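You operate a simulated robot arm through the tools that you are given. There is no shell and no other tool.

You run a simulated robot arm. Do the job below in one go: nothing can be reset, and whatever is moved stays where it is left.

TASK
Ready the green vase for flowers: fill it to its line and stand it on the mats.
Fine: fill from the can and put it back; the dish moves off the mats to the counter by the fern. Set down upright: watering can, green vase.
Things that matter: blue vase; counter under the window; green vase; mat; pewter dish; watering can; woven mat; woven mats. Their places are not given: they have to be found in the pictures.

Only the result counts: the job must be done as asked and must still hold three seconds after the hand-in. Knocking over, shifting, dropping, spilling or breaking anything else fails it.

THE ROBOT
A 7-joint arm with a two-finger parallel gripper, fixed in place. Base frame: the origin is on the floor under the middle of its stand, x ahead of it, y to its left, z up; the work surface is at about z = 80. Lengths are in cm, angles in rad, forces in N, time in s.
With the tool pointing down near the work surface it reaches from about 44 to 92 cm from the base axis. Its first joint turns from -2.496 to 2.496 rad. Payload 3 kg.
The TCP is the grasp point between the finger pads, 3 cm short of the fingertips. In the tool frame z runs along the fingers and y along their closing line. Largest opening 9.4 cm; finger width 2.8, thickness 1; the body of the gripper, 5 by 9.6 cm, starts 5.5 cm behind the TCP.
Orientation is that of the tool frame in the base frame, as a unit quaternion [x, y, z, w]. With the fingers straight down and closing along the base's y, the tool's x points along the base's -x, its y along +y and its z along -z.

THE INTERFACE
- The arm moves only by the tool servo_tool. Its argument "motion" is a list of rows, each a list of 7 numbers: the turn, a rotation vector about the tool's x, y, z in rad, then the shift along the tool's x, y, z in cm, then the opening, from 0 (shut) to 1 (fully open). In form: [[rx, ry, rz, dx, dy, dz, fingers], ...]. A call has 1 to 20 rows; each row is the pose to reach, as a shift and turn from the pose commanded when the call began, along the tool's axes at that moment. Rows are played at 5 a second. More than 5 cm and 0.15 rad between two rows, or a gripper value outside its range, and nothing of the call is played. A pose out of reach is approached as far as the arm can. The call stops where the force on the tool passes 40 N (or 10 N more than at its start, if that is more) or the arm is blocked; 0.2 s more then pass. The fingers move at their own pace (about 7.2 cm/s each) and stop on an object; they squeeze with about 22 N. The grip force told is the motor's: it shows also when the fingers shut on nothing. Time passes only in rows, and 0.2 s behind the last, so rows that repeat a pose let the fingers close. It gives the time, the measured TCP pose, the force on the tool (base axes), the opening and the grip force at its end, in the units of the frame above (readings bear some noise), with the torque about the TCP (base axes, N m) and any sound that the robot's microphone picked up.
- Cameras (640 x 400 px; columns grow to the right, rows downward): "scene" is fixed at [22.02, 49.87, 154.98]; the picture's right is [-0.67, -0.74, 0.00], its down [-0.57, 0.52, -0.64] and it looks along [0.47, -0.42, -0.77] (base axes); focal length 214 px, centre (320, 200). "wrist" rides on the gripper at [7.6, 1.4, -10.2] in the tool frame; the picture's right is [-0.18, 0.98, 0.00], its down [-0.75, -0.14, -0.64] and it looks along [-0.63, -0.12, 0.77] (tool axes); focal length 243 px, centre (320, 200).
- camera(camera): a new picture of that camera. The clock stands still meanwhile.
- point_at(camera, pixels): for up to 12 pixels [column, row] of the newest picture of that camera ("zoom" is the newest enlarged one), the place [x, y, z] in the base frame of the surface seen there, good to about 0.2 cm. The clock stands still meanwhile.
- inspect(camera, box): a new picture of the part [left, top, right, bottom] of that camera's present view, enlarged. The clock stands still meanwhile.
- sign_off(): hands the job in; it is judged then, once.

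Open the gripper and draw the arm clear of the work before you hand the job in, unless the task says otherwise.

The tools are called after ">>>" as name(argument=value, ...) on one line, values as JSON. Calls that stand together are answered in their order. servo_tool: Moves the arm, as the interface text tells. Its arguments: {"type":"object","properties":{"motion":{"type":"array","items":{"type":"array","items":{"type":"number"}}}},"required":["motion"]} The other tools are called the same way: camera (camera) takes a picture; point_at (camera, pixels) gives the place of the surface under pixels of a picture; inspect (camera, box) takes an enlarged picture of a part of a camera's view; sign_off () hands the job in.

At the start:

```text
time_s: 0.0
tcp_pos: [43.32, -11.91, 132.68]
orientation: [0.0, 1.0, 0.0, -0.001]
wrist_force: [0.0, 0.0, 0.4]
torque: [0.0, -0.03, 0.0]
width: 9.4
finger_force: 0.0
```

scene: 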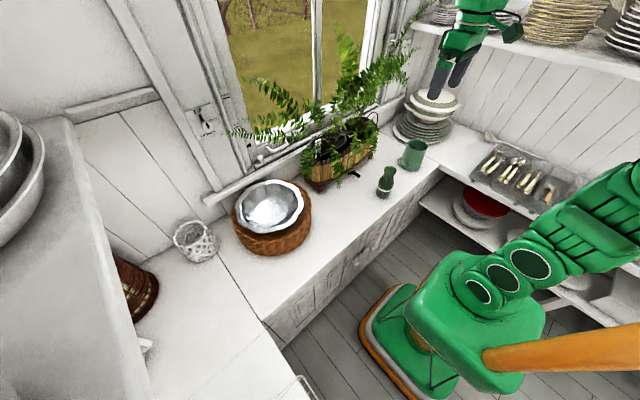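
wrist: 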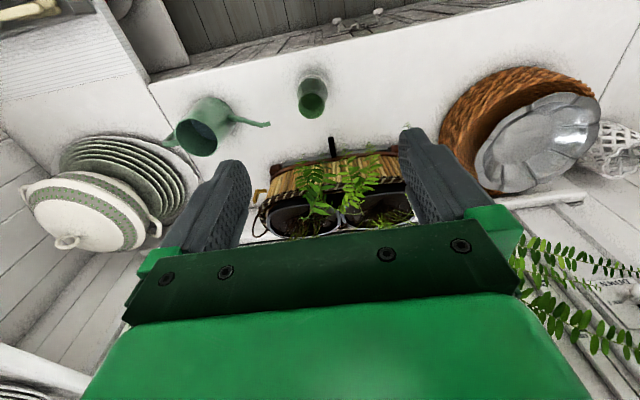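

I start by enlarging the areas of interest: the can and green vase near (400,165) in the scene picture, and the dish on the woven mats near (272,215).

>>> inspect(camera="scene", box=[340, 120, 480, 210])

>>> inspect(camera="scene", box=[160, 150, 340, 270])

>>> inspect(camera="wrist", box=[140, 60, 360, 200])

>>> inspect(camera="wrist", box=[420, 50, 640, 220])

```text
4.44 times, centred on (410, 165) of scene
```

zoom: 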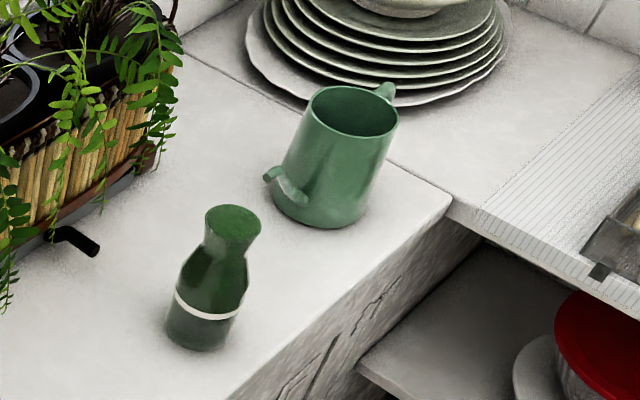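

```text
3.33 times, centred on (250, 210) of scene
```

zoom: 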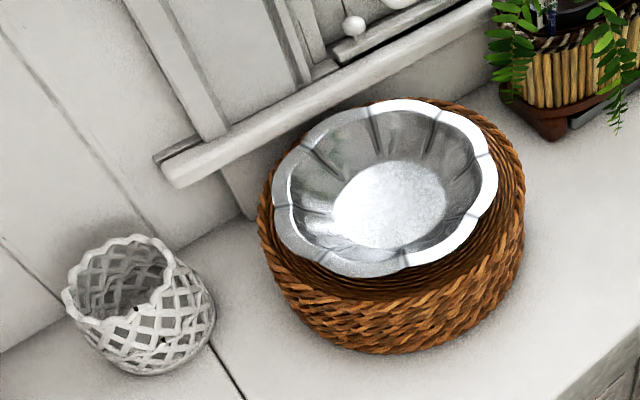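

```text
2.86 times, centred on (250, 130) of wrist
```

zoom: 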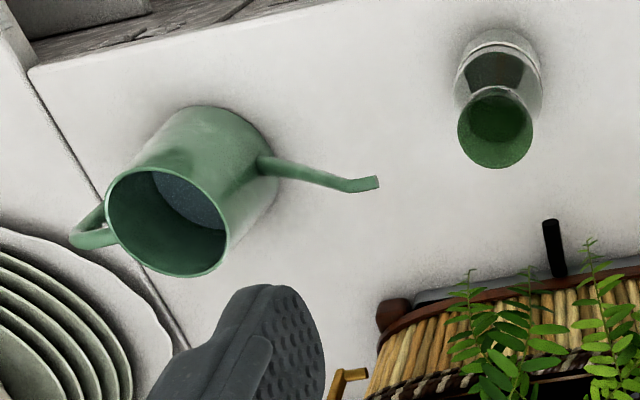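

```text
2.35 times, centred on (530, 135) of wrist
```

zoom: 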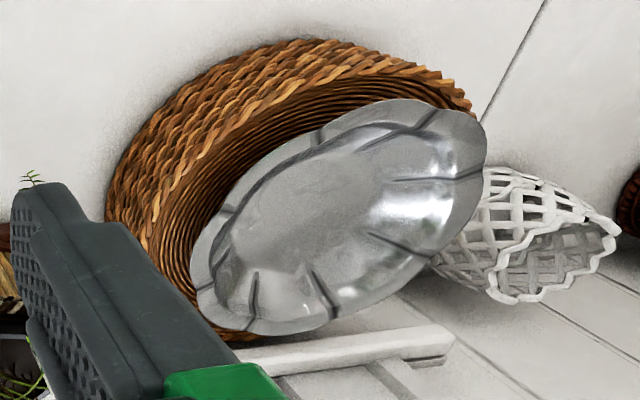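

The can (zoom 1: rim around (350,110), handle at (385,90), spout at (270,175)) and the vase with its white line (zoom 1: (208,305)) are clear. I now measure points on them through the scene camera.

>>> inspect(camera="scene", box=[340, 120, 480, 210])

>>> point_at(camera="zoom", pixels=[[206, 215], [260, 222], [235, 238], [230, 220], [176, 295], [240, 315], [208, 305], [168, 325], [232, 340], [195, 350], [228, 275], [100, 330]])

>>> point_at(camera="zoom", pixels=[[312, 97], [397, 112], [350, 136], [355, 87], [385, 88], [392, 97], [268, 175], [285, 188], [320, 228], [275, 205], [365, 215], [350, 115]])

```text
4.44 times, centred on (410, 165) of scene
```

zoom: 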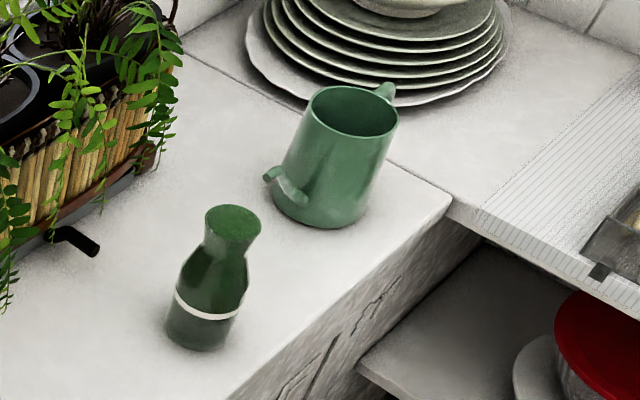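

```text
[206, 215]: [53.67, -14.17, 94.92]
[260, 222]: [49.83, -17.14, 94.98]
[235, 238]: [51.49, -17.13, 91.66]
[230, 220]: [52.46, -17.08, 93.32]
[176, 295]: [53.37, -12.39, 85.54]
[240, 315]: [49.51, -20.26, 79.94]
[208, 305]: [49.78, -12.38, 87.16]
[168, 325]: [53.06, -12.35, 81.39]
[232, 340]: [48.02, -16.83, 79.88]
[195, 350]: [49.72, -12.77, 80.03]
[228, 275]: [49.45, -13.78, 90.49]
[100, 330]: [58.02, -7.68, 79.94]
```

```text
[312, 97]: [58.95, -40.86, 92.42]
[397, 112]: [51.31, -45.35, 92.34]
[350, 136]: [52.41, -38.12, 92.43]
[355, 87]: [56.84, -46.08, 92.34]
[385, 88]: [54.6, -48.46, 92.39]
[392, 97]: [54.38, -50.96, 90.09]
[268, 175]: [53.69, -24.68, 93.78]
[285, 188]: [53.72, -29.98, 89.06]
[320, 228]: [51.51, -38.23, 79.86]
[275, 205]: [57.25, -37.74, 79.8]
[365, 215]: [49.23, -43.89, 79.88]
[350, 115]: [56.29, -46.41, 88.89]
```

Next I measure the mats, dish, white basket, fern planter and plates in the scene picture (mats around (272,215), planter around (340,165), plates around (425,125)).

>>> inspect(camera="scene", box=[160, 150, 340, 270])

>>> point_at(camera="zoom", pixels=[[275, 200], [300, 252], [370, 273], [460, 245], [496, 185], [470, 125], [400, 100], [315, 130], [385, 205], [380, 248], [370, 130], [320, 200]])

>>> point_at(camera="zoom", pixels=[[260, 220], [300, 285], [390, 300], [480, 260], [522, 200], [500, 135], [300, 325], [390, 352], [500, 300], [140, 240], [140, 375], [210, 330]])

>>> point_at(camera="scene", pixels=[[308, 185], [320, 190], [375, 155], [355, 172], [395, 130], [430, 145], [455, 120], [266, 320], [440, 170], [350, 250], [215, 225], [230, 160]])

```text
3.33 times, centred on (250, 210) of scene
```

zoom: 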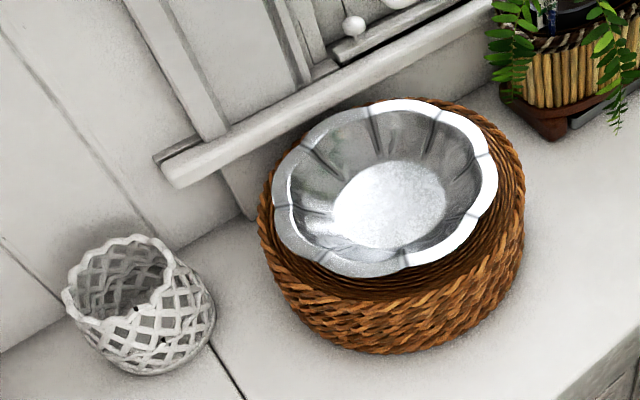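

```text
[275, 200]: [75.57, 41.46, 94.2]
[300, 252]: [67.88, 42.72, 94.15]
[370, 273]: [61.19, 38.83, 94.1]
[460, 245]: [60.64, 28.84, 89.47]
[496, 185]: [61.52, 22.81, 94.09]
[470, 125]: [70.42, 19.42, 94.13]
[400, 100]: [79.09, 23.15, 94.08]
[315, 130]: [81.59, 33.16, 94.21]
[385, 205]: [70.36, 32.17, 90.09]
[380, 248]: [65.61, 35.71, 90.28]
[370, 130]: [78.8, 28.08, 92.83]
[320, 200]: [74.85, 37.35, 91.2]
```

```text
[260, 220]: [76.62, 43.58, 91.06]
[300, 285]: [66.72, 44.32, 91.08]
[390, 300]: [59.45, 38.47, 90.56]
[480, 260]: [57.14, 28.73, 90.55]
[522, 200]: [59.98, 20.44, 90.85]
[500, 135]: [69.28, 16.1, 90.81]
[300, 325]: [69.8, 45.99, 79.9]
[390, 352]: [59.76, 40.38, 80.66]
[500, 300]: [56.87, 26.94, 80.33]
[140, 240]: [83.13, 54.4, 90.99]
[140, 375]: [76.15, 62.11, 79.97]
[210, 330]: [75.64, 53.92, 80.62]
```

```text
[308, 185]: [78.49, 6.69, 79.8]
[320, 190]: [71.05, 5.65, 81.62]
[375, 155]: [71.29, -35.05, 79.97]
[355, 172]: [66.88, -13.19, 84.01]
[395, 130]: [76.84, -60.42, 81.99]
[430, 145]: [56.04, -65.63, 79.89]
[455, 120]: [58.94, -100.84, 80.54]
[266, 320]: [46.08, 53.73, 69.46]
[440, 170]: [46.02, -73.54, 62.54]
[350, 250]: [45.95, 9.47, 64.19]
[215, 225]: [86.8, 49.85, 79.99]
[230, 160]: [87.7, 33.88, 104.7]
```

The mats stand at about (70,31) with top at z≈90.5, the dish on them; the can is about (54.7,-42), the vase (51.5,-15.5). I move the arm to get a closer wrist view of the can and vase.

>>> servo_tool(motion=[[0, 0, 0, 0.5, -3, 3, 1], [0, 0, 0, 1, -6, 6, 1], [0, 0, 0, 1.6, -9, 9, 1], [0, 0, 0, 2.2, -12, 12, 1], [0, 0, 0, 2.8, -15, 15, 1], [0, 0, 0, 3.3, -18, 17.7, 1]])

>>> camera(camera="wrist")

>>> camera(camera="scene")

```text
time_s: 1.4
tcp_pos: [39.79, -30.15, 114.97]
orientation: [0.0, 1.0, 0.0, 0.0]
wrist_force: [-0.4, 0.2, 0.4]
torque: [-0.05, 0.01, -0.01]
width: 9.38
finger_force: 0.1
```

```text
taken
```

wrist: 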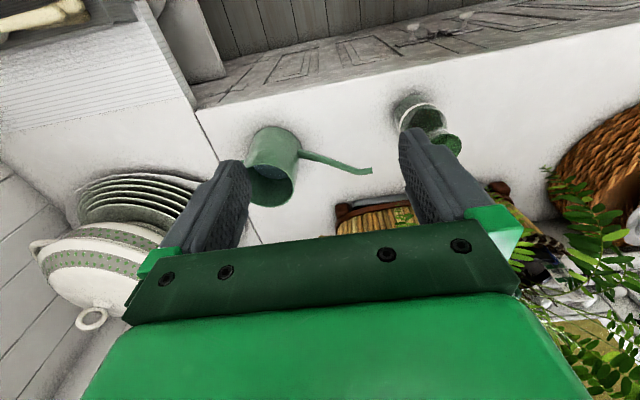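

```text
taken
```

scene: 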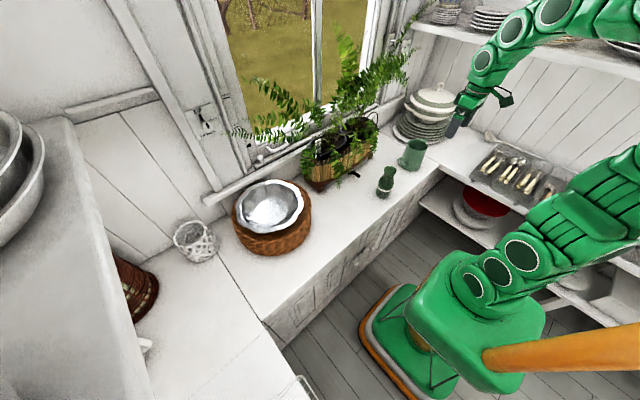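

The can is at (272,165) and the vase at (428,125) in the wrist view; I enlarge both.

>>> inspect(camera="wrist", box=[220, 100, 400, 220])

>>> point_at(camera="zoom", pixels=[[100, 280], [180, 370], [260, 285], [185, 255], [290, 100], [110, 120], [200, 90], [280, 195], [400, 215], [530, 255], [160, 275], [185, 320]])

>>> inspect(camera="wrist", box=[370, 80, 490, 160])

```text
3.33 times, centred on (310, 160) of wrist
```

zoom: 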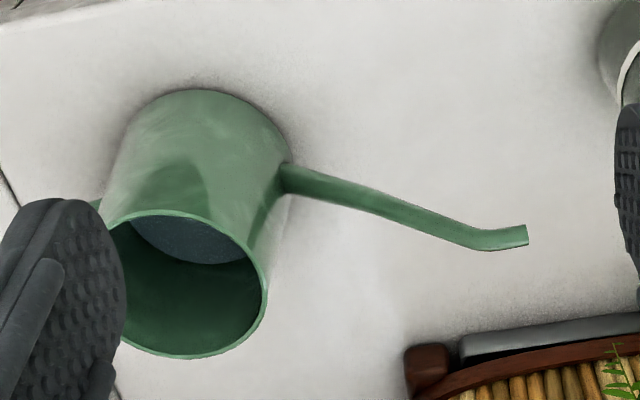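

```text
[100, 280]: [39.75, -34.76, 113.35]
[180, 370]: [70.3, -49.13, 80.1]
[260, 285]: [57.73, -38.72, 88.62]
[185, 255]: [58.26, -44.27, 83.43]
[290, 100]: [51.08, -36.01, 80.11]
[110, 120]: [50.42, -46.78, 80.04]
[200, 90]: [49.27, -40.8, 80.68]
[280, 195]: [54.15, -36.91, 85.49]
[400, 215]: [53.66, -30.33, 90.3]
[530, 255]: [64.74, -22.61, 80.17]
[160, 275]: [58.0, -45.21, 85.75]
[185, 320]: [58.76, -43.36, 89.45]
```

```text
5.00 times, centred on (430, 120) of wrist
```

zoom: 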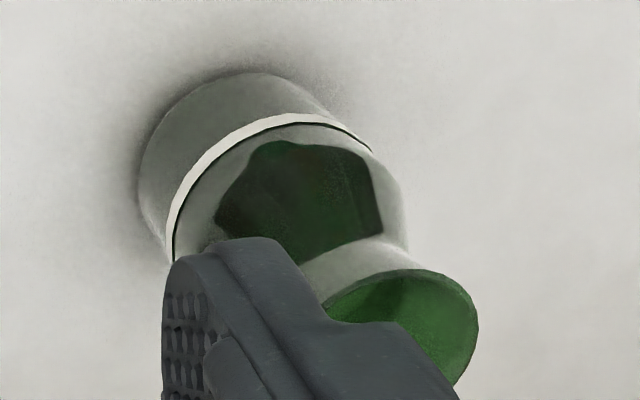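

I check the rest of the room for the blue vase and other obstacles by enlarging the scene view's quarters.

>>> inspect(camera="scene", box=[220, 20, 420, 220])

>>> inspect(camera="scene", box=[380, 60, 640, 240])

>>> inspect(camera="scene", box=[0, 200, 320, 400])

>>> inspect(camera="wrist", box=[440, 80, 640, 220])

```text
2.00 times, centred on (320, 120) of scene
```

zoom: 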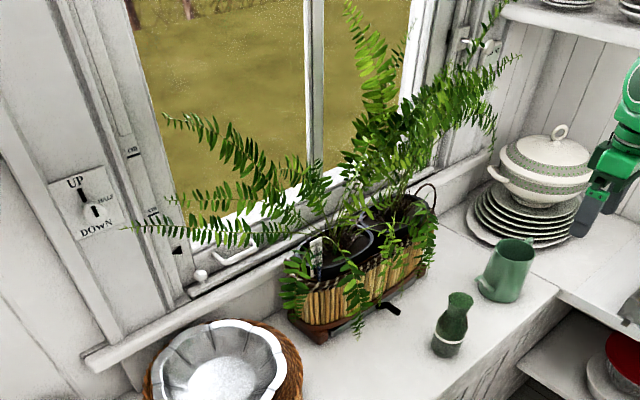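

```text
2.22 times, centred on (510, 150) of scene
```

zoom: 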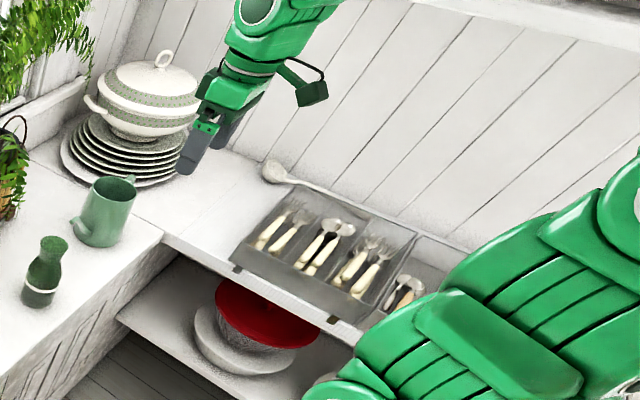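

```text
2.00 times, centred on (160, 300) of scene
```

zoom: 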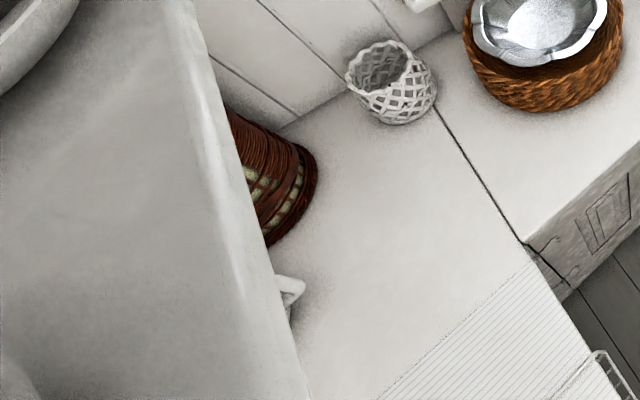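

```text
2.86 times, centred on (540, 150) of wrist
```

zoom: 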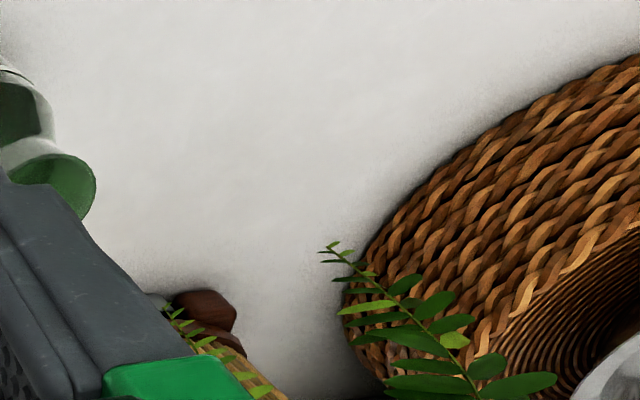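

No blue vase is in sight so far. I take a stronger zoom on the can and on the vase in the scene view to fit their outlines.

>>> inspect(camera="scene", box=[392, 132, 432, 174])

>>> point_at(camera="zoom", pixels=[[300, 60], [360, 200], [200, 100], [250, 170], [150, 300], [300, 300], [420, 300], [200, 380], [330, 380], [400, 150], [260, 40], [420, 60]])

>>> inspect(camera="scene", box=[368, 160, 408, 202])

```text
9.52 times, centred on (412, 153) of scene
```

zoom: 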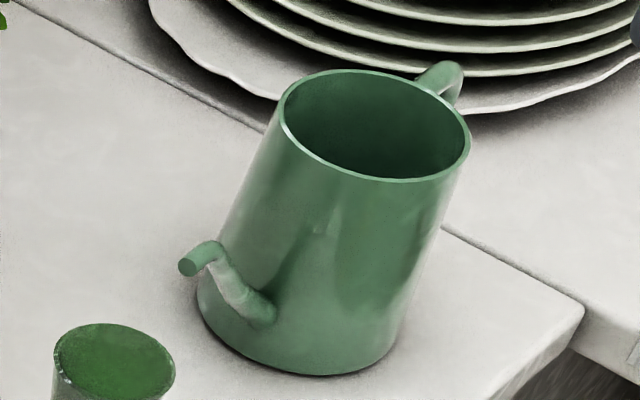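

```text
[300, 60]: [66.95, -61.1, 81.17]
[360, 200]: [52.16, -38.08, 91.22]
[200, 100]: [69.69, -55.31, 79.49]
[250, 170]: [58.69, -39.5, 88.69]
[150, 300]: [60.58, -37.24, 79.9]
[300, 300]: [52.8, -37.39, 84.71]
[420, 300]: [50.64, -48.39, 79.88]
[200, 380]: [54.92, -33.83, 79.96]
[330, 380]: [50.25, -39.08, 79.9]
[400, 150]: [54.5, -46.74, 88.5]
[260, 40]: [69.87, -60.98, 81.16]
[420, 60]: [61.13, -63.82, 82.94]
```

```text
9.52 times, centred on (388, 181) of scene
```

zoom: 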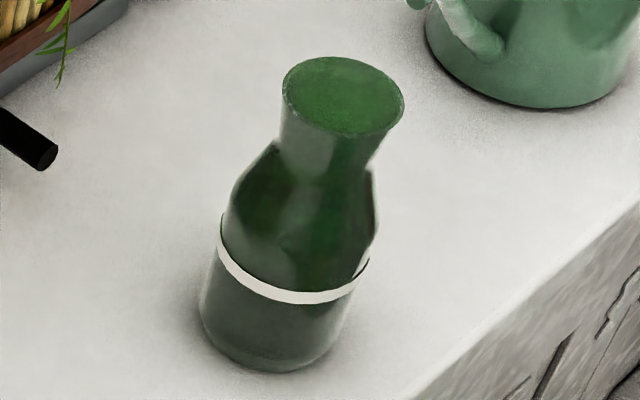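

I sample the vase outline in the newest zoom: mouth rim ellipse ((283,90),(404,97),(345,137),(340,57)), line band (220,240)-(285,300), and base (260,372).

>>> point_at(camera="zoom", pixels=[[285, 90], [402, 98], [345, 136], [345, 59], [295, 66], [390, 120], [300, 160], [320, 210], [300, 260], [285, 296], [240, 275], [320, 297]])

>>> point_at(camera="zoom", pixels=[[280, 330], [225, 310], [260, 370], [205, 330], [310, 360], [340, 320], [345, 100], [320, 90], [365, 260], [355, 180], [240, 200], [260, 165]])

>>> inspect(camera="scene", box=[392, 132, 432, 174])

>>> point_at(camera="zoom", pixels=[[283, 110], [300, 145], [340, 170], [390, 180], [440, 172], [465, 150], [466, 120], [440, 92], [400, 78], [350, 71], [305, 82], [445, 75]])

>>> point_at(camera="zoom", pixels=[[240, 210], [215, 270], [205, 310], [240, 350], [300, 372], [360, 360], [390, 340], [410, 300], [425, 250], [440, 200], [350, 300], [300, 200]])

>>> point_at(camera="zoom", pixels=[[190, 265], [205, 248], [220, 270], [240, 300], [260, 318], [185, 262], [450, 65], [460, 75], [458, 100], [430, 80], [320, 100], [330, 330]])

```text
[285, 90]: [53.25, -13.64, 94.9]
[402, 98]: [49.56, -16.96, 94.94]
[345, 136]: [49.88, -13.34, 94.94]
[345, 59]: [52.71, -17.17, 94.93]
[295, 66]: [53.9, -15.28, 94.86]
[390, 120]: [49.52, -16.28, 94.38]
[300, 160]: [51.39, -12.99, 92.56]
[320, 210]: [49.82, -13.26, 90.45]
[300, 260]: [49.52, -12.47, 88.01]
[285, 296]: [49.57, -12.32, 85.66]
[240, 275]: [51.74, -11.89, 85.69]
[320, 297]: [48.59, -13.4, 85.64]
```

```text
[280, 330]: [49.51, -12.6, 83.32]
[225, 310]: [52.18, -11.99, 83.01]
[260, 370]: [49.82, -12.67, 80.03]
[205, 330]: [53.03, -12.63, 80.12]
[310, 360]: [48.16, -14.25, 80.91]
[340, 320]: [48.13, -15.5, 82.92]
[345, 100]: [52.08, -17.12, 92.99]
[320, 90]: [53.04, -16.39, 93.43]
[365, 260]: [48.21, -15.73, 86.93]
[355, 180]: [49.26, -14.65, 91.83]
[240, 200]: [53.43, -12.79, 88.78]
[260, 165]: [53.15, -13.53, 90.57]
```

```text
9.52 times, centred on (412, 153) of scene
```

zoom: 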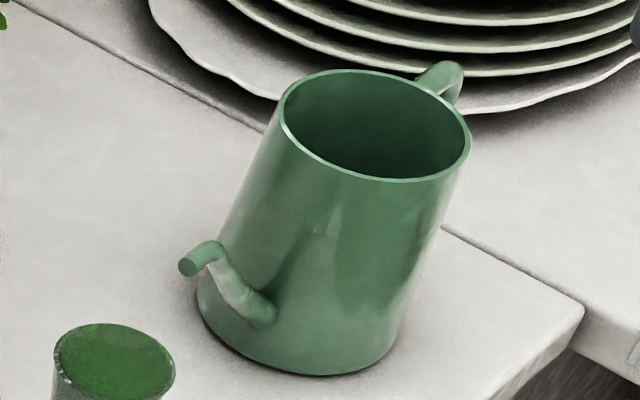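

```text
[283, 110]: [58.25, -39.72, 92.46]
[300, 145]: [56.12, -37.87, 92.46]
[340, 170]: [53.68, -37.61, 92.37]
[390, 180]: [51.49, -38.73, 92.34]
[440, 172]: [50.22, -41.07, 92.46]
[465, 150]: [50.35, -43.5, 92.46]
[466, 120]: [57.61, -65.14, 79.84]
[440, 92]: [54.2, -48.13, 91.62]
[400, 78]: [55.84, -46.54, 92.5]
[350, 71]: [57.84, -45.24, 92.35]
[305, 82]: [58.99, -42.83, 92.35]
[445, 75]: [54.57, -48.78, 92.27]
```

```text
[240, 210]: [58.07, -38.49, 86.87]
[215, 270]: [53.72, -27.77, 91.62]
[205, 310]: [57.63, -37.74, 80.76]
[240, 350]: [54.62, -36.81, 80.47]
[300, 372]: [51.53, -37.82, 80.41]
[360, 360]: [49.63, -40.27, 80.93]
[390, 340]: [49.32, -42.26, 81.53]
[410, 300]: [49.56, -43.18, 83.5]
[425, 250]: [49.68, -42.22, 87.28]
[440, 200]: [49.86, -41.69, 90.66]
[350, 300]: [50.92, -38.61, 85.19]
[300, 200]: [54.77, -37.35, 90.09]
```

```text
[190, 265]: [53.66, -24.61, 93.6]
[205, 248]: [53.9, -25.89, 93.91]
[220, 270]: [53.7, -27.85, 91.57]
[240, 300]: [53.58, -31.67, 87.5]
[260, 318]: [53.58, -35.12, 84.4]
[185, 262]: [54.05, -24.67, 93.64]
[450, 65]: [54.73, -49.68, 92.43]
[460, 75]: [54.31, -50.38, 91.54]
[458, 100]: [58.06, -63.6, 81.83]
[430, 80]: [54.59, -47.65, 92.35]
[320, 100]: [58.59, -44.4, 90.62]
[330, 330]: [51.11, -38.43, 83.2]
```

The can tapers (rim r≈4.6 at z 92.4, base r≈5.3) so it cannot be spanned; its wall or handle will be gripped. The vase centre is (51.4,-15.3), mouth r≈2.4 at z 95, line at z≈85.7. Now I go look at the dish and mats from close.

>>> servo_tool(motion=[[0, 0, 0, -0.9, 4.2, 0, 1], [0, 0, 0, -1.8, 8.4, 0, 1], [0, 0, 0, -2.6, 12.6, 0, 1], [0, 0, 0, -3.5, 16.8, 0, 1], [0, 0, 0, -4.4, 21, 0, 1], [0, 0, 0, -5.3, 25.3, 0, 1], [0, 0, 0, -6.2, 29.5, 0, 1], [0, 0, 0, -7, 33.7, 0, 1], [0, 0, 0, -7.9, 37.9, 0, 1], [0, 0, 0, -8.8, 42.1, 0, 1], [0, 0, 0, -9.7, 46.3, 0, 1], [0, 0, 0, -10.6, 50.5, 0, 1], [0, 0, 0, -11.4, 54.7, 0, 1], [0, 0, 0, -12.3, 58.9, 0, 1], [0, 0, 0, -13.2, 63.1, 0, 1]])

>>> camera(camera="wrist")

>>> camera(camera="scene")

```text
time_s: 4.6
tcp_pos: [53.52, 33.3, 115.05]
orientation: [0.0, 1.0, -0.001, 0.0]
wrist_force: [1.0, 0.0, 0.2]
torque: [0.01, 0.0, -0.02]
width: 9.39
finger_force: 0.0
```

```text
taken
```

wrist: 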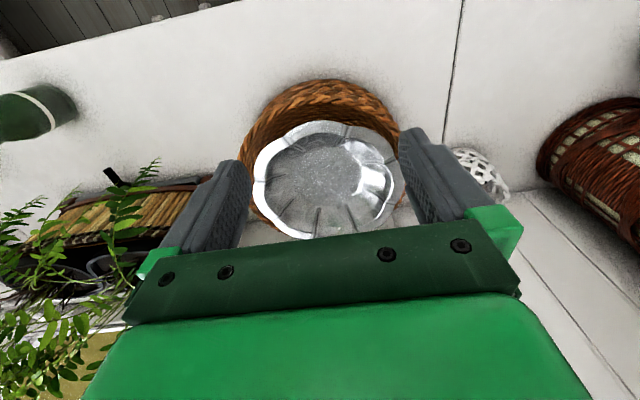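

```text
taken
```

scene: 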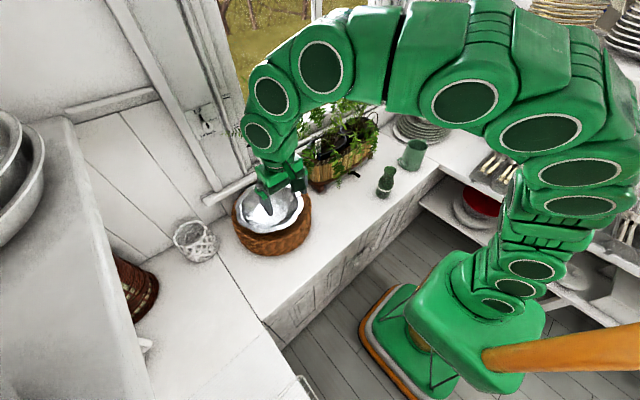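

The dish is at (325,180) in the wrist view, standing on the mats; I enlarge it and measure its rim and the mats.

>>> inspect(camera="wrist", box=[230, 70, 420, 250])

>>> point_at(camera="zoom", pixels=[[80, 260], [95, 190], [130, 140], [190, 120], [250, 105], [330, 110], [395, 140], [440, 210], [455, 260], [420, 320], [330, 330], [200, 350]])

>>> point_at(camera="zoom", pixels=[[140, 240], [200, 180], [250, 200], [300, 180], [330, 250], [250, 280], [350, 150], [420, 150], [230, 85], [330, 55], [110, 150], [60, 250]])

```text
2.22 times, centred on (325, 160) of wrist
```

zoom: 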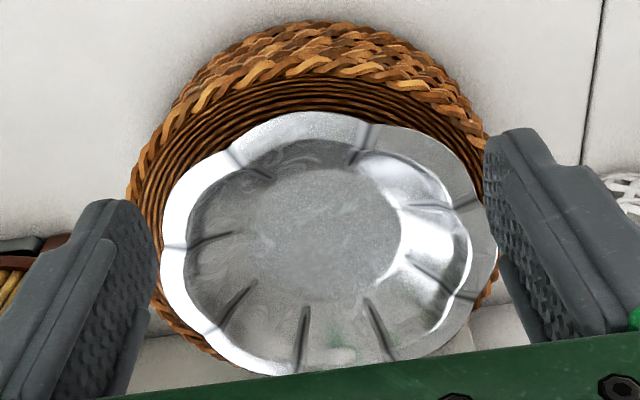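

```text
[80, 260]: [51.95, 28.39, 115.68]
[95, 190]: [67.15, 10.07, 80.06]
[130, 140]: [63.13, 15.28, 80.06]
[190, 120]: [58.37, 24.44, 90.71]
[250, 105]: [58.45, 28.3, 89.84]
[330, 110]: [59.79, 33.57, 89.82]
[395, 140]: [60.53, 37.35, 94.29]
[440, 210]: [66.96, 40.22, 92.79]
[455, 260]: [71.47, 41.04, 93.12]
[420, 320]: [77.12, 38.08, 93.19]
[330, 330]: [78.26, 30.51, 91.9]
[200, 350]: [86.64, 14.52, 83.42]
```

```text
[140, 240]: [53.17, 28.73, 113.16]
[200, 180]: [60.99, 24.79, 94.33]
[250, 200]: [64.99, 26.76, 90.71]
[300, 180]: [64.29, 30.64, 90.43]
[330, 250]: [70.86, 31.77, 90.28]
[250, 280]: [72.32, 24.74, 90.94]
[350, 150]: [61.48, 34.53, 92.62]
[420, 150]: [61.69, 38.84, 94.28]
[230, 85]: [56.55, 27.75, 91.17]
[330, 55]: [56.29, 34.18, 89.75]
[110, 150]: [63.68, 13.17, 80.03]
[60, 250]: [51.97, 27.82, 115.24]
```

The dish is a fluted bowl about 23.6 cm wide centred near (70,31), its wall sloping near 45°. I sample the wall profile along the robot-facing petal (zoom column 300, rows 112-185) and the petal at upper right.

>>> point_at(camera="zoom", pixels=[[300, 114], [301, 118], [302, 123], [302, 128], [303, 134], [304, 140], [305, 148], [306, 156], [307, 165], [308, 175], [365, 128], [238, 152]])

>>> point_at(camera="zoom", pixels=[[432, 140], [426, 146], [420, 152], [412, 160], [404, 168], [395, 176], [385, 185], [472, 205], [374, 128], [350, 118], [270, 120], [440, 148]])

>>> point_at(camera="scene", pixels=[[60, 200], [100, 250], [140, 290], [125, 290], [145, 345], [60, 130], [355, 174], [345, 178], [310, 178], [372, 145], [330, 160], [165, 155]])

```text
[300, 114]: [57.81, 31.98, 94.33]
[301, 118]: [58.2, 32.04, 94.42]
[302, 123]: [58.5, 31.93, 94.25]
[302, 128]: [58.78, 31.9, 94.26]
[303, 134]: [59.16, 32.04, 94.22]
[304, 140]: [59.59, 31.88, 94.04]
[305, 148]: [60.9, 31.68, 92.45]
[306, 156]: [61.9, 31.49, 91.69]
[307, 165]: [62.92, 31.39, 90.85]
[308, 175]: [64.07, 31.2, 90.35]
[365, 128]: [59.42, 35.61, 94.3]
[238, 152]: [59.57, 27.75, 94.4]
```

```text
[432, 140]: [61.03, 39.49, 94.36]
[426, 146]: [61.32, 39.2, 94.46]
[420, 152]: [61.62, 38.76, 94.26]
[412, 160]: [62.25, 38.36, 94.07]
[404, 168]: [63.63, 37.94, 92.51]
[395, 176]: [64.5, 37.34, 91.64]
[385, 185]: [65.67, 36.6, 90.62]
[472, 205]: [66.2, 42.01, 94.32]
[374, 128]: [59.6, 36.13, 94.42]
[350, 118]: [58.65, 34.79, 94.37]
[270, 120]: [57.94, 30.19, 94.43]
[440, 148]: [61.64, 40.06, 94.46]
```

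```text
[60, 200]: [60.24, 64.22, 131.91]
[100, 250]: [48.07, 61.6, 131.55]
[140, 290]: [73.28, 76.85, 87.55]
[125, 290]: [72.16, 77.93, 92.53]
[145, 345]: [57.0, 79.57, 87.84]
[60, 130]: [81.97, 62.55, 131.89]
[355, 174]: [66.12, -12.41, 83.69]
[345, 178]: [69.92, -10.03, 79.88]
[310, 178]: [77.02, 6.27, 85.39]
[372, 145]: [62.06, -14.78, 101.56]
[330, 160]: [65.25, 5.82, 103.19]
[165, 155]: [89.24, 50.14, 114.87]
```

The dish has a flat lip about 1.8 cm wide at z≈94.3 and a 45° wall inside it, so a flat pinch of the lip suits. I measure the fern's outline and the planter front, as the dish will go in front of it.

>>> inspect(camera="scene", box=[230, 60, 400, 210])

>>> point_at(camera="zoom", pixels=[[60, 275], [130, 290], [200, 300], [140, 210], [200, 250], [250, 260], [300, 400], [450, 330], [480, 300], [430, 370], [470, 440], [330, 470]])

>>> point_at(camera="zoom", pixels=[[300, 440], [340, 490], [420, 450], [500, 400], [530, 370], [560, 330], [590, 240], [620, 120], [520, 240], [400, 200], [350, 330], [290, 330]])

```text
2.67 times, centred on (315, 135) of scene
```

zoom: 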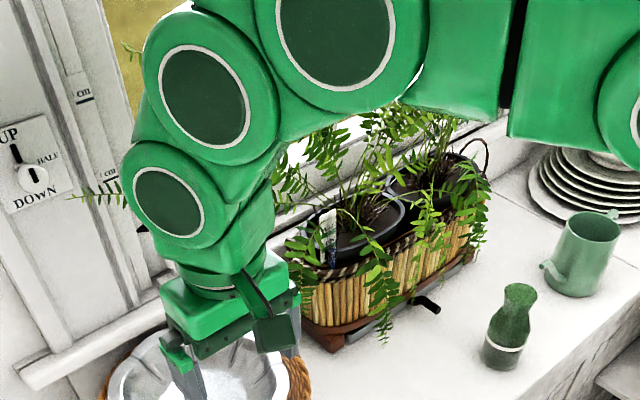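

```text
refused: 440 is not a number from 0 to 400
```

```text
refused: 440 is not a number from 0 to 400
```

I sample within the zoom: the planter's front tray edge (335,350)-(470,262), the black stick (430,303), and hanging leaves (385,340), (292,300), (480,230).

>>> point_at(camera="zoom", pixels=[[335, 350], [318, 340], [385, 322], [434, 306], [418, 300], [470, 262], [384, 340], [292, 300], [380, 280], [480, 228], [455, 190], [100, 192]])

>>> point_at(camera="zoom", pixels=[[300, 260], [310, 320], [350, 300], [450, 240], [470, 240], [375, 300], [290, 190], [325, 140], [430, 120], [385, 365], [350, 370], [455, 300]])

```text
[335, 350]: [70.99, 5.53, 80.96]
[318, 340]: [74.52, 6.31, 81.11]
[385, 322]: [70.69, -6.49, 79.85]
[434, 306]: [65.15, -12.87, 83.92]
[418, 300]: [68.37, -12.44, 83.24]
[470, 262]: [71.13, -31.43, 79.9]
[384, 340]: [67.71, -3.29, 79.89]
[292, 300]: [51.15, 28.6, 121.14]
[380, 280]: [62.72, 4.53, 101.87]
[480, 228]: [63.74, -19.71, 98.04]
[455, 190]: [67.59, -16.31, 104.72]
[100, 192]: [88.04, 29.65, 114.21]
```

```text
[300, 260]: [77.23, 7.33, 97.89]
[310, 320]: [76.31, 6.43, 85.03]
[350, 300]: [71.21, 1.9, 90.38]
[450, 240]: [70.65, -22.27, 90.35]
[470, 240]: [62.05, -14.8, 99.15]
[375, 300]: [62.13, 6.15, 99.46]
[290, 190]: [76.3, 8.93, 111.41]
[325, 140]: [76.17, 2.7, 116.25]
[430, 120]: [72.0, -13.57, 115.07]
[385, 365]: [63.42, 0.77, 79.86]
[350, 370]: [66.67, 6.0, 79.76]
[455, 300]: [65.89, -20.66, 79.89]
```

Planter front is at x≈71, leaves overhang to x≈62 above z 98, so the dish can go to about (57,2.5). I turn the tool about its axis by -90° here in free air at z 115 as first part of the lip-pinch posture.

>>> servo_tool(motion=[[0, 0, -0.14, 0, 0, 0, 1], [0, 0, -0.28, 0, 0, 0, 1], [0, 0, -0.42, 0, 0, 0, 1], [0, 0, -0.56, 0, 0, 0, 1], [0, 0, -0.7, 0, 0, 0, 1], [0, 0, -0.84, 0, 0, 0, 1], [0, 0, -0.98, 0, 0, 0, 1], [0, 0, -1.12, 0, 0, 0, 1], [0, 0, -1.26, 0, 0, 0, 0.6], [0, 0, -1.4, 0, 0, 0, 0.4], [0, 0, -1.5, 0, 0, 0, 0.3], [0, 0, -1.571, 0, 0, 0, 0.3]])

```text
time_s: 7.2
tcp_pos: [53.34, 33.14, 114.93]
orientation: [0.708, -0.707, 0.0, 0.001]
wrist_force: [-0.2, -0.5, 0.9]
torque: [0.0, -0.01, 0.02]
width: 2.83
finger_force: 0.1
```

The tool x axis now points to base -y. Now I pitch the fingers up to point along +x (rx to 1.57), still at z 115, to see whether the arm can hold this posture.

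>>> servo_tool(motion=[[0.14, 0, 0, 0, 0, 0, 0.3], [0.28, 0, 0, 0, 0, 0, 0.3], [0.42, 0, 0, 0, 0, 0, 0.3], [0.56, 0, 0, 0, 0, 0, 0.3], [0.7, 0, 0, 0, 0, 0, 0.3], [0.84, 0, 0, 0, 0, 0, 0.3], [0.98, 0, 0, 0, 0, 0, 0.3], [1.12, 0, 0, 0, 0, 0, 0.3], [1.26, 0, 0, 0, 0, 0, 0.3], [1.4, 0, 0, 0, 0, 0, 0.3], [1.5, 0, 0, 0, 0, 0, 0.3], [1.571, 0, 0, 0, 0, 0, 0.3]])

>>> camera(camera="scene")

>>> camera(camera="wrist")

```text
time_s: 9.0
tcp_pos: [51.97, 33.89, 108.88]
orientation: [-0.579, 0.718, -0.194, 0.334]
wrist_force: [-0.7, 0.6, -0.2]
torque: [0.02, 0.0, 0.0]
width: 2.82
finger_force: 0.1
stopped in row 8: the arm was blocked; the commanded pose is now the measured one
```

```text
taken
```

scene: 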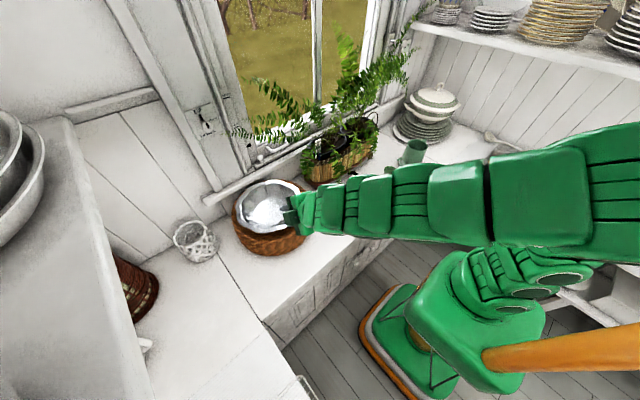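

```text
taken
```

wrist: 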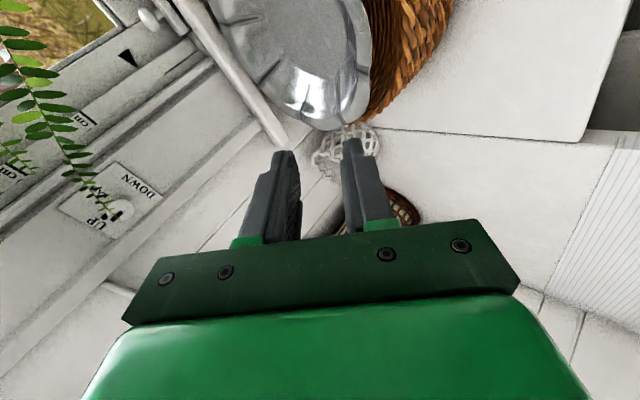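

The arm got blocked near 45° pitch: the wrist comes too close to the base axis in this direction. I first measure the cupboard at the left (scene (60..150,130..380)) before choosing a sideways pinch direction.

>>> point_at(camera="scene", pixels=[[75, 150], [90, 200], [85, 150], [100, 200], [105, 240], [115, 280], [125, 330], [135, 370], [110, 240], [120, 260], [60, 145], [95, 160]])

>>> inspect(camera="scene", box=[0, 100, 200, 225])

```text
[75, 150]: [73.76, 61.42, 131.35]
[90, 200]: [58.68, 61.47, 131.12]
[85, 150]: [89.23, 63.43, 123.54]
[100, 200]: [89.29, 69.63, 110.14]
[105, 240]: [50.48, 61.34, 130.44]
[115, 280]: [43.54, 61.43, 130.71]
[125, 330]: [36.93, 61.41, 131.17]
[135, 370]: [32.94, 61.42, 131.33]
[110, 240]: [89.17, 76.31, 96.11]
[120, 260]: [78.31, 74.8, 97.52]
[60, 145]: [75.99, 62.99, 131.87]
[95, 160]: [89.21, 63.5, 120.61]
```

```text
3.20 times, centred on (100, 162) of scene
```

zoom: 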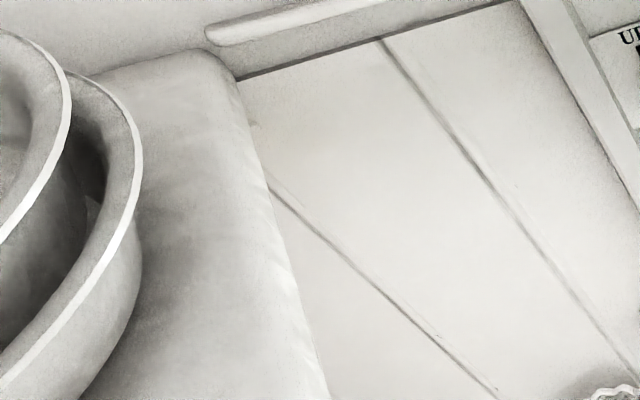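

It is only a shelf board at z≈130 (y>61), free below. I undo the tilt and go to a tool-down posture yawed 42° at about (52,42,116), so that the lip can be pinched from the (-x,+y) side where the wrist stays far from the base.

>>> servo_tool(motion=[[-0.0785, 0.063, 0.074, -1.18, -0.33, -0.51, 0.3], [-0.157, 0.126, 0.148, -2.37, -0.65, -1.01, 0.3], [-0.2355, 0.189, 0.222, -3.55, -0.98, -1.51, 0.3], [-0.314, 0.252, 0.2955, -4.73, -1.31, -2.02, 0.3], [-0.3925, 0.316, 0.369, -5.92, -1.64, -2.52, 0.3], [-0.471, 0.379, 0.443, -7.1, -1.96, -3.03, 0.3], [-0.5495, 0.442, 0.517, -8.29, -2.29, -3.53, 0.3], [-0.628, 0.505, 0.591, -9.47, -2.62, -4.04, 0.3]])

```text
time_s: 10.8
tcp_pos: [51.71, 42.08, 116.51]
orientation: [-0.361, 0.933, -0.003, 0.004]
wrist_force: [0.1, 0.7, -0.2]
torque: [0.03, 0.0, -0.02]
width: 2.83
finger_force: 0.1
```

Posture reached. Now I roll the tool about its x axis by 90° so the fingers point horizontally toward (+x,-y), staying at z 110 well above the dish.

>>> servo_tool(motion=[[0.131, 0, 0, -0.42, 0.06, 0.54, 0.3], [0.262, 0, 0, -0.84, 0.11, 1.08, 0.3], [0.393, 0, 0, -1.27, 0.17, 1.62, 0.3], [0.524, 0, 0, -1.69, 0.22, 2.17, 0.3], [0.654, 0, 0, -2.11, 0.28, 2.71, 0.3], [0.785, 0, 0, -2.53, 0.33, 3.25, 0.3], [0.916, 0, 0, -2.96, 0.39, 3.79, 0.3], [1.047, 0, 0, -3.38, 0.45, 4.33, 0.3], [1.178, 0, 0, -3.8, 0.5, 4.88, 0.3], [1.309, 0, 0, -4.22, 0.56, 5.42, 0.3], [1.44, 0, 0, -4.65, 0.61, 5.96, 0.3], [1.571, 0, 0, -5.07, 0.67, 6.5, 0.3]])

>>> camera(camera="scene")

>>> camera(camera="wrist")

```text
time_s: 13.4
tcp_pos: [55.22, 46.04, 109.79]
orientation: [0.252, -0.656, 0.662, -0.26]
wrist_force: [0.0, 0.0, 0.0]
torque: [0.0, 0.0, 0.01]
width: 2.81
finger_force: 0.1
```

```text
taken
```

scene: 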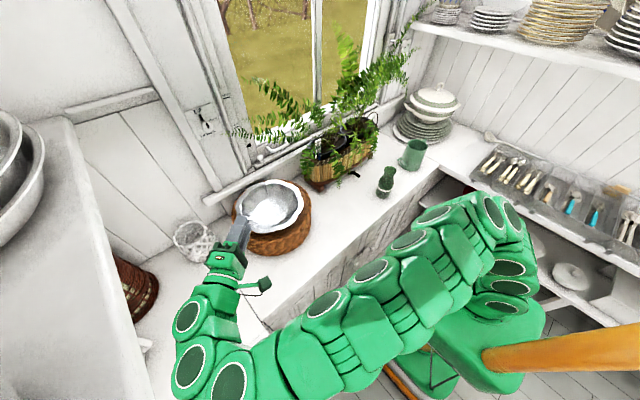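

```text
taken
```

wrist: 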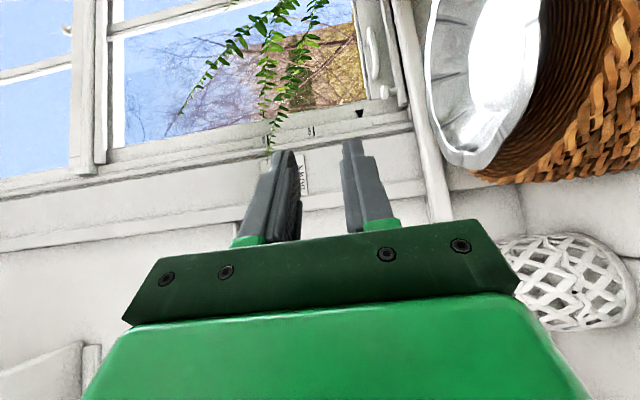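

The arm reaches the horizontal posture well (fingers at scene (235,240) beside the dish). I lower to lip height z≈94.2 at a standoff of about 7 cm from the rim and look.

>>> servo_tool(motion=[[0, 0, 0, -0.2, 3.9, -0.24, 0.3], [0, 0, 0, -0.4, 7.8, -0.48, 0.3], [0, 0, 0, -0.6, 11.7, -0.72, 0.3], [0, 0, 0, -0.81, 15.6, -0.97, 0.3], [0, 0, 0, -0.81, 15.6, -0.97, 0.3]])

>>> camera(camera="wrist")

>>> inspect(camera="scene", box=[180, 160, 340, 280])

```text
time_s: 14.6
tcp_pos: [55.31, 47.33, 94.31]
orientation: [0.252, -0.657, 0.661, -0.26]
wrist_force: [-0.4, 0.2, 0.3]
torque: [0.04, 0.01, -0.02]
width: 2.82
finger_force: 0.1
```

```text
taken
```

wrist: 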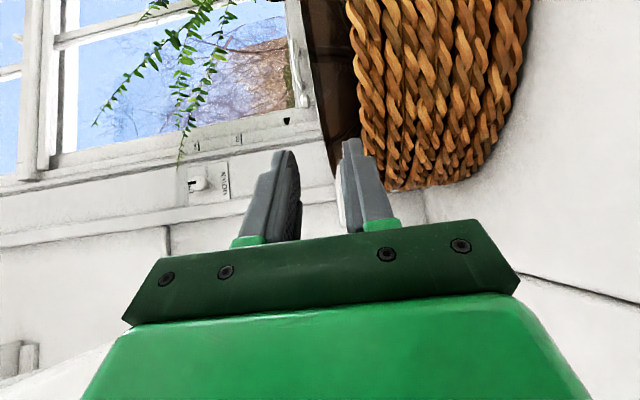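

```text
3.33 times, centred on (260, 220) of scene
```

zoom: 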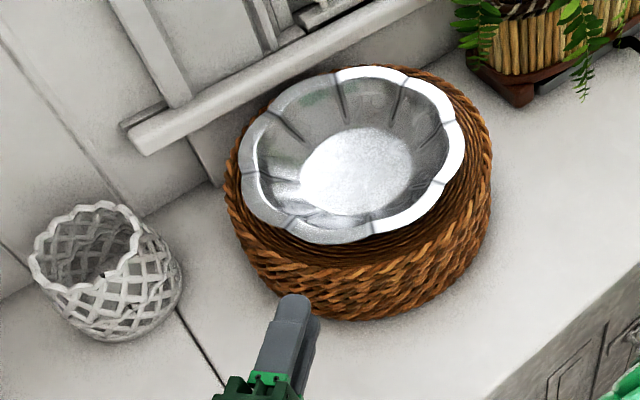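

The lower finger's level (z 91.9-92.9) fits between lip and mats. I advance 7.5 cm toward the rim and check.

>>> servo_tool(motion=[[0, 0, 0, 0, 0, 2.5, 0.3], [0, 0, 0, 0, 0, 5, 0.3], [0, 0, 0, 0, 0, 6.5, 0.3], [0, 0, 0, 0, 0, 7.5, 0.3], [0, 0, 0, 0, 0, 7.5, 0.3]])

>>> inspect(camera="scene", box=[220, 190, 300, 240])

>>> inspect(camera="wrist", box=[200, 50, 480, 250])

```text
time_s: 15.8
tcp_pos: [60.3, 41.82, 94.4]
orientation: [0.251, -0.657, 0.662, -0.259]
wrist_force: [-0.2, 0.1, 0.0]
torque: [0.02, 0.0, -0.01]
width: 2.82
finger_force: 0.0
```

```text
8.00 times, centred on (260, 215) of scene
```

zoom: 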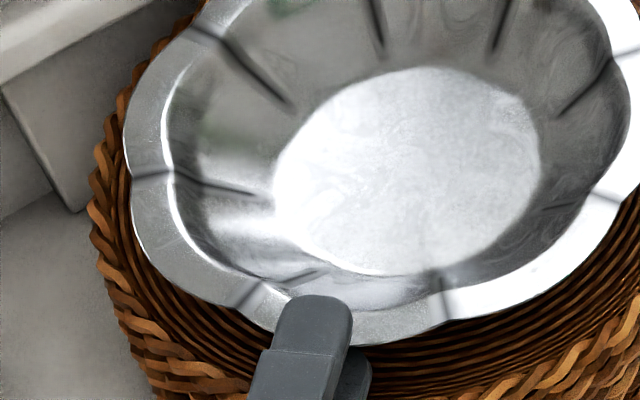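

```text
2.00 times, centred on (340, 150) of wrist
```

zoom: 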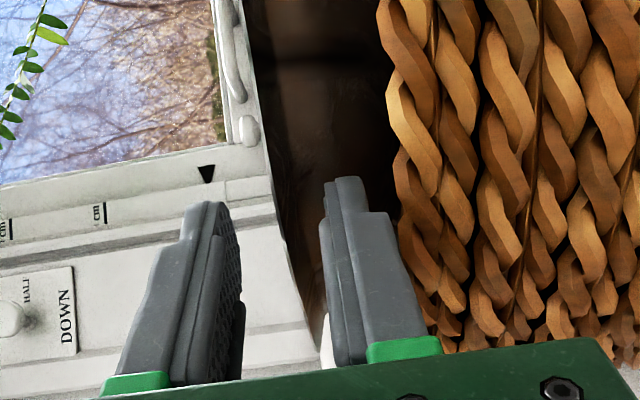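

The upper finger lies over the lip within one petal (zoom (320,310)). I go 0.5 cm further, 0.15 cm lower, and close.

>>> servo_tool(motion=[[0, 0, 0, 0, 0.15, 0.5, 0.3], [0, 0, 0, 0, 0.15, 0.5, 0.15], [0, 0, 0, 0, 0.15, 0.5, 0.05], [0, 0, 0, 0, 0.15, 0.5, 0], [0, 0, 0, 0, 0.15, 0.5, 0], [0, 0, 0, 0, 0.15, 0.5, 0]])

>>> inspect(camera="scene", box=[220, 190, 300, 240])

```text
time_s: 17.2
tcp_pos: [60.68, 41.27, 94.28]
orientation: [0.251, -0.657, 0.662, -0.26]
wrist_force: [-1.9, 0.7, 0.0]
torque: [0.1, 0.07, -0.02]
width: 0.73
finger_force: 21.9
```

```text
8.00 times, centred on (260, 215) of scene
```

zoom: 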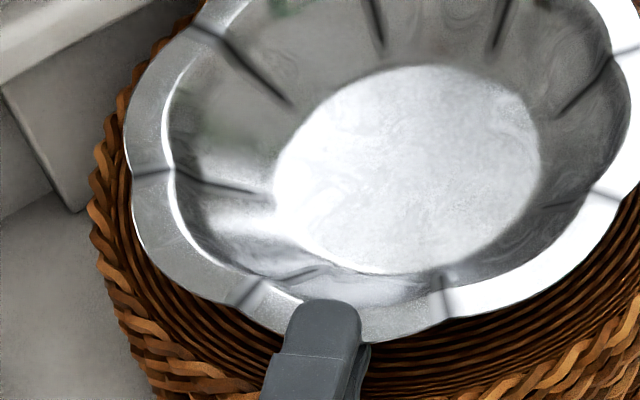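

The lip is pinched (width 0.73, 21.9 N). I lift 1.5 cm gently and check weight and droop.

>>> servo_tool(motion=[[0, 0, 0, 0, -0.3, 0, 0], [0, 0, 0, 0, -0.6, 0, 0], [0, 0, 0, 0, -0.9, 0, 0], [0, 0, 0, 0, -1.2, 0, 0], [0, 0, 0, 0, -1.5, 0, 0], [0, 0, 0, 0, -1.5, 0, 0]])

>>> inspect(camera="scene", box=[200, 160, 320, 260])

>>> point_at(camera="zoom", pixels=[[250, 140], [300, 80], [420, 90], [450, 150], [430, 210], [240, 200], [340, 150], [300, 150], [370, 180], [270, 245], [290, 260], [390, 240]])

```text
time_s: 18.6
tcp_pos: [60.66, 41.19, 95.76]
orientation: [0.251, -0.657, 0.662, -0.259]
wrist_force: [0.4, -0.5, -0.9]
torque: [-0.01, 0.0, 0.03]
width: 0.0
finger_force: 22.1
```

```text
4.00 times, centred on (260, 210) of scene
```

zoom: 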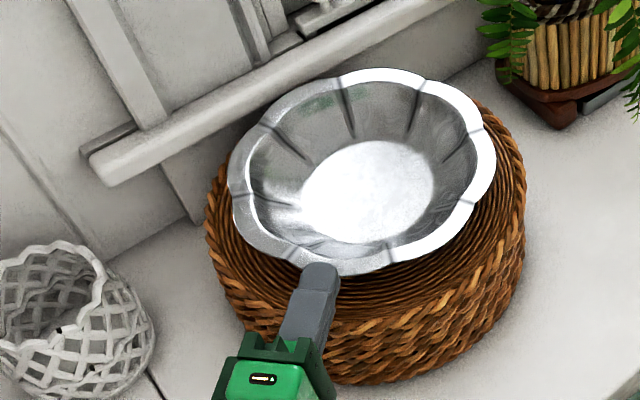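

```text
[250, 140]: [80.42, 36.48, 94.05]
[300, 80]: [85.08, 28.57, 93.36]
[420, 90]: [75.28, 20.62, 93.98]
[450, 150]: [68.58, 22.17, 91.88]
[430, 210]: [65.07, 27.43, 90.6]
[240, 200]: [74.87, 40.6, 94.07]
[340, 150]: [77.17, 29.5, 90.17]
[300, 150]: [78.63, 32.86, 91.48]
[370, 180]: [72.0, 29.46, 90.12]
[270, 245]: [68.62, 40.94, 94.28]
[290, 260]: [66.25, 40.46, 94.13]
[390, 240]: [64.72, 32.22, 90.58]
```

The dish slipped out of the pinch (width 0.0): it is too heavy to hold level by the lip, and it has moved slightly on the mats but is still level. I measure its new place from the scene before a different lift (tilting it up on its far edge).

>>> inspect(camera="scene", box=[215, 165, 311, 225])

>>> point_at(camera="zoom", pixels=[[120, 210], [140, 255], [180, 300], [230, 330], [310, 355], [380, 345], [440, 320], [500, 270], [540, 210], [550, 150], [520, 100], [420, 60]])

>>> point_at(camera="zoom", pixels=[[340, 60], [260, 85], [190, 120], [140, 160], [320, 160], [250, 230], [340, 280], [430, 230], [450, 170], [400, 130], [335, 230], [340, 200]])

```text
6.67 times, centred on (263, 195) of scene
```

zoom: 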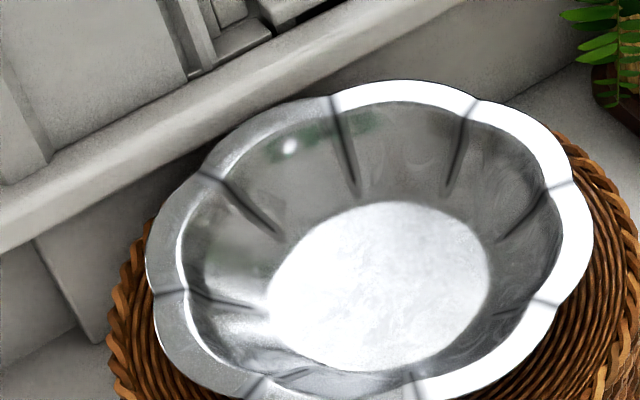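

```text
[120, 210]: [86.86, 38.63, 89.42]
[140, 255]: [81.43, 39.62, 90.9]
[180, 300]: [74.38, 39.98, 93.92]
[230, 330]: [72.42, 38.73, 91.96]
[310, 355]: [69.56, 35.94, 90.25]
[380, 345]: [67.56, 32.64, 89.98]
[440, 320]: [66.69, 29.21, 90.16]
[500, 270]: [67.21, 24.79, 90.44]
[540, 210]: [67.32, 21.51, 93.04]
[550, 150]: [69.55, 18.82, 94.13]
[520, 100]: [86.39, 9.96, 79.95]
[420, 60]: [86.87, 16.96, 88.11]
```

```text
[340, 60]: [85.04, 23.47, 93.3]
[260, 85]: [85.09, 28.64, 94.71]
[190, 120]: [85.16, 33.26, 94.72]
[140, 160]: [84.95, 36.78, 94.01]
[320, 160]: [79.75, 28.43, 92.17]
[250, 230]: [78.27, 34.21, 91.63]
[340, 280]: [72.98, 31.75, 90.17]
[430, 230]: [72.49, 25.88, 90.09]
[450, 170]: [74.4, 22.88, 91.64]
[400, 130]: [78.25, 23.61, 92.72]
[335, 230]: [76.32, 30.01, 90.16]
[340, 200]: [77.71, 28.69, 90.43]
```

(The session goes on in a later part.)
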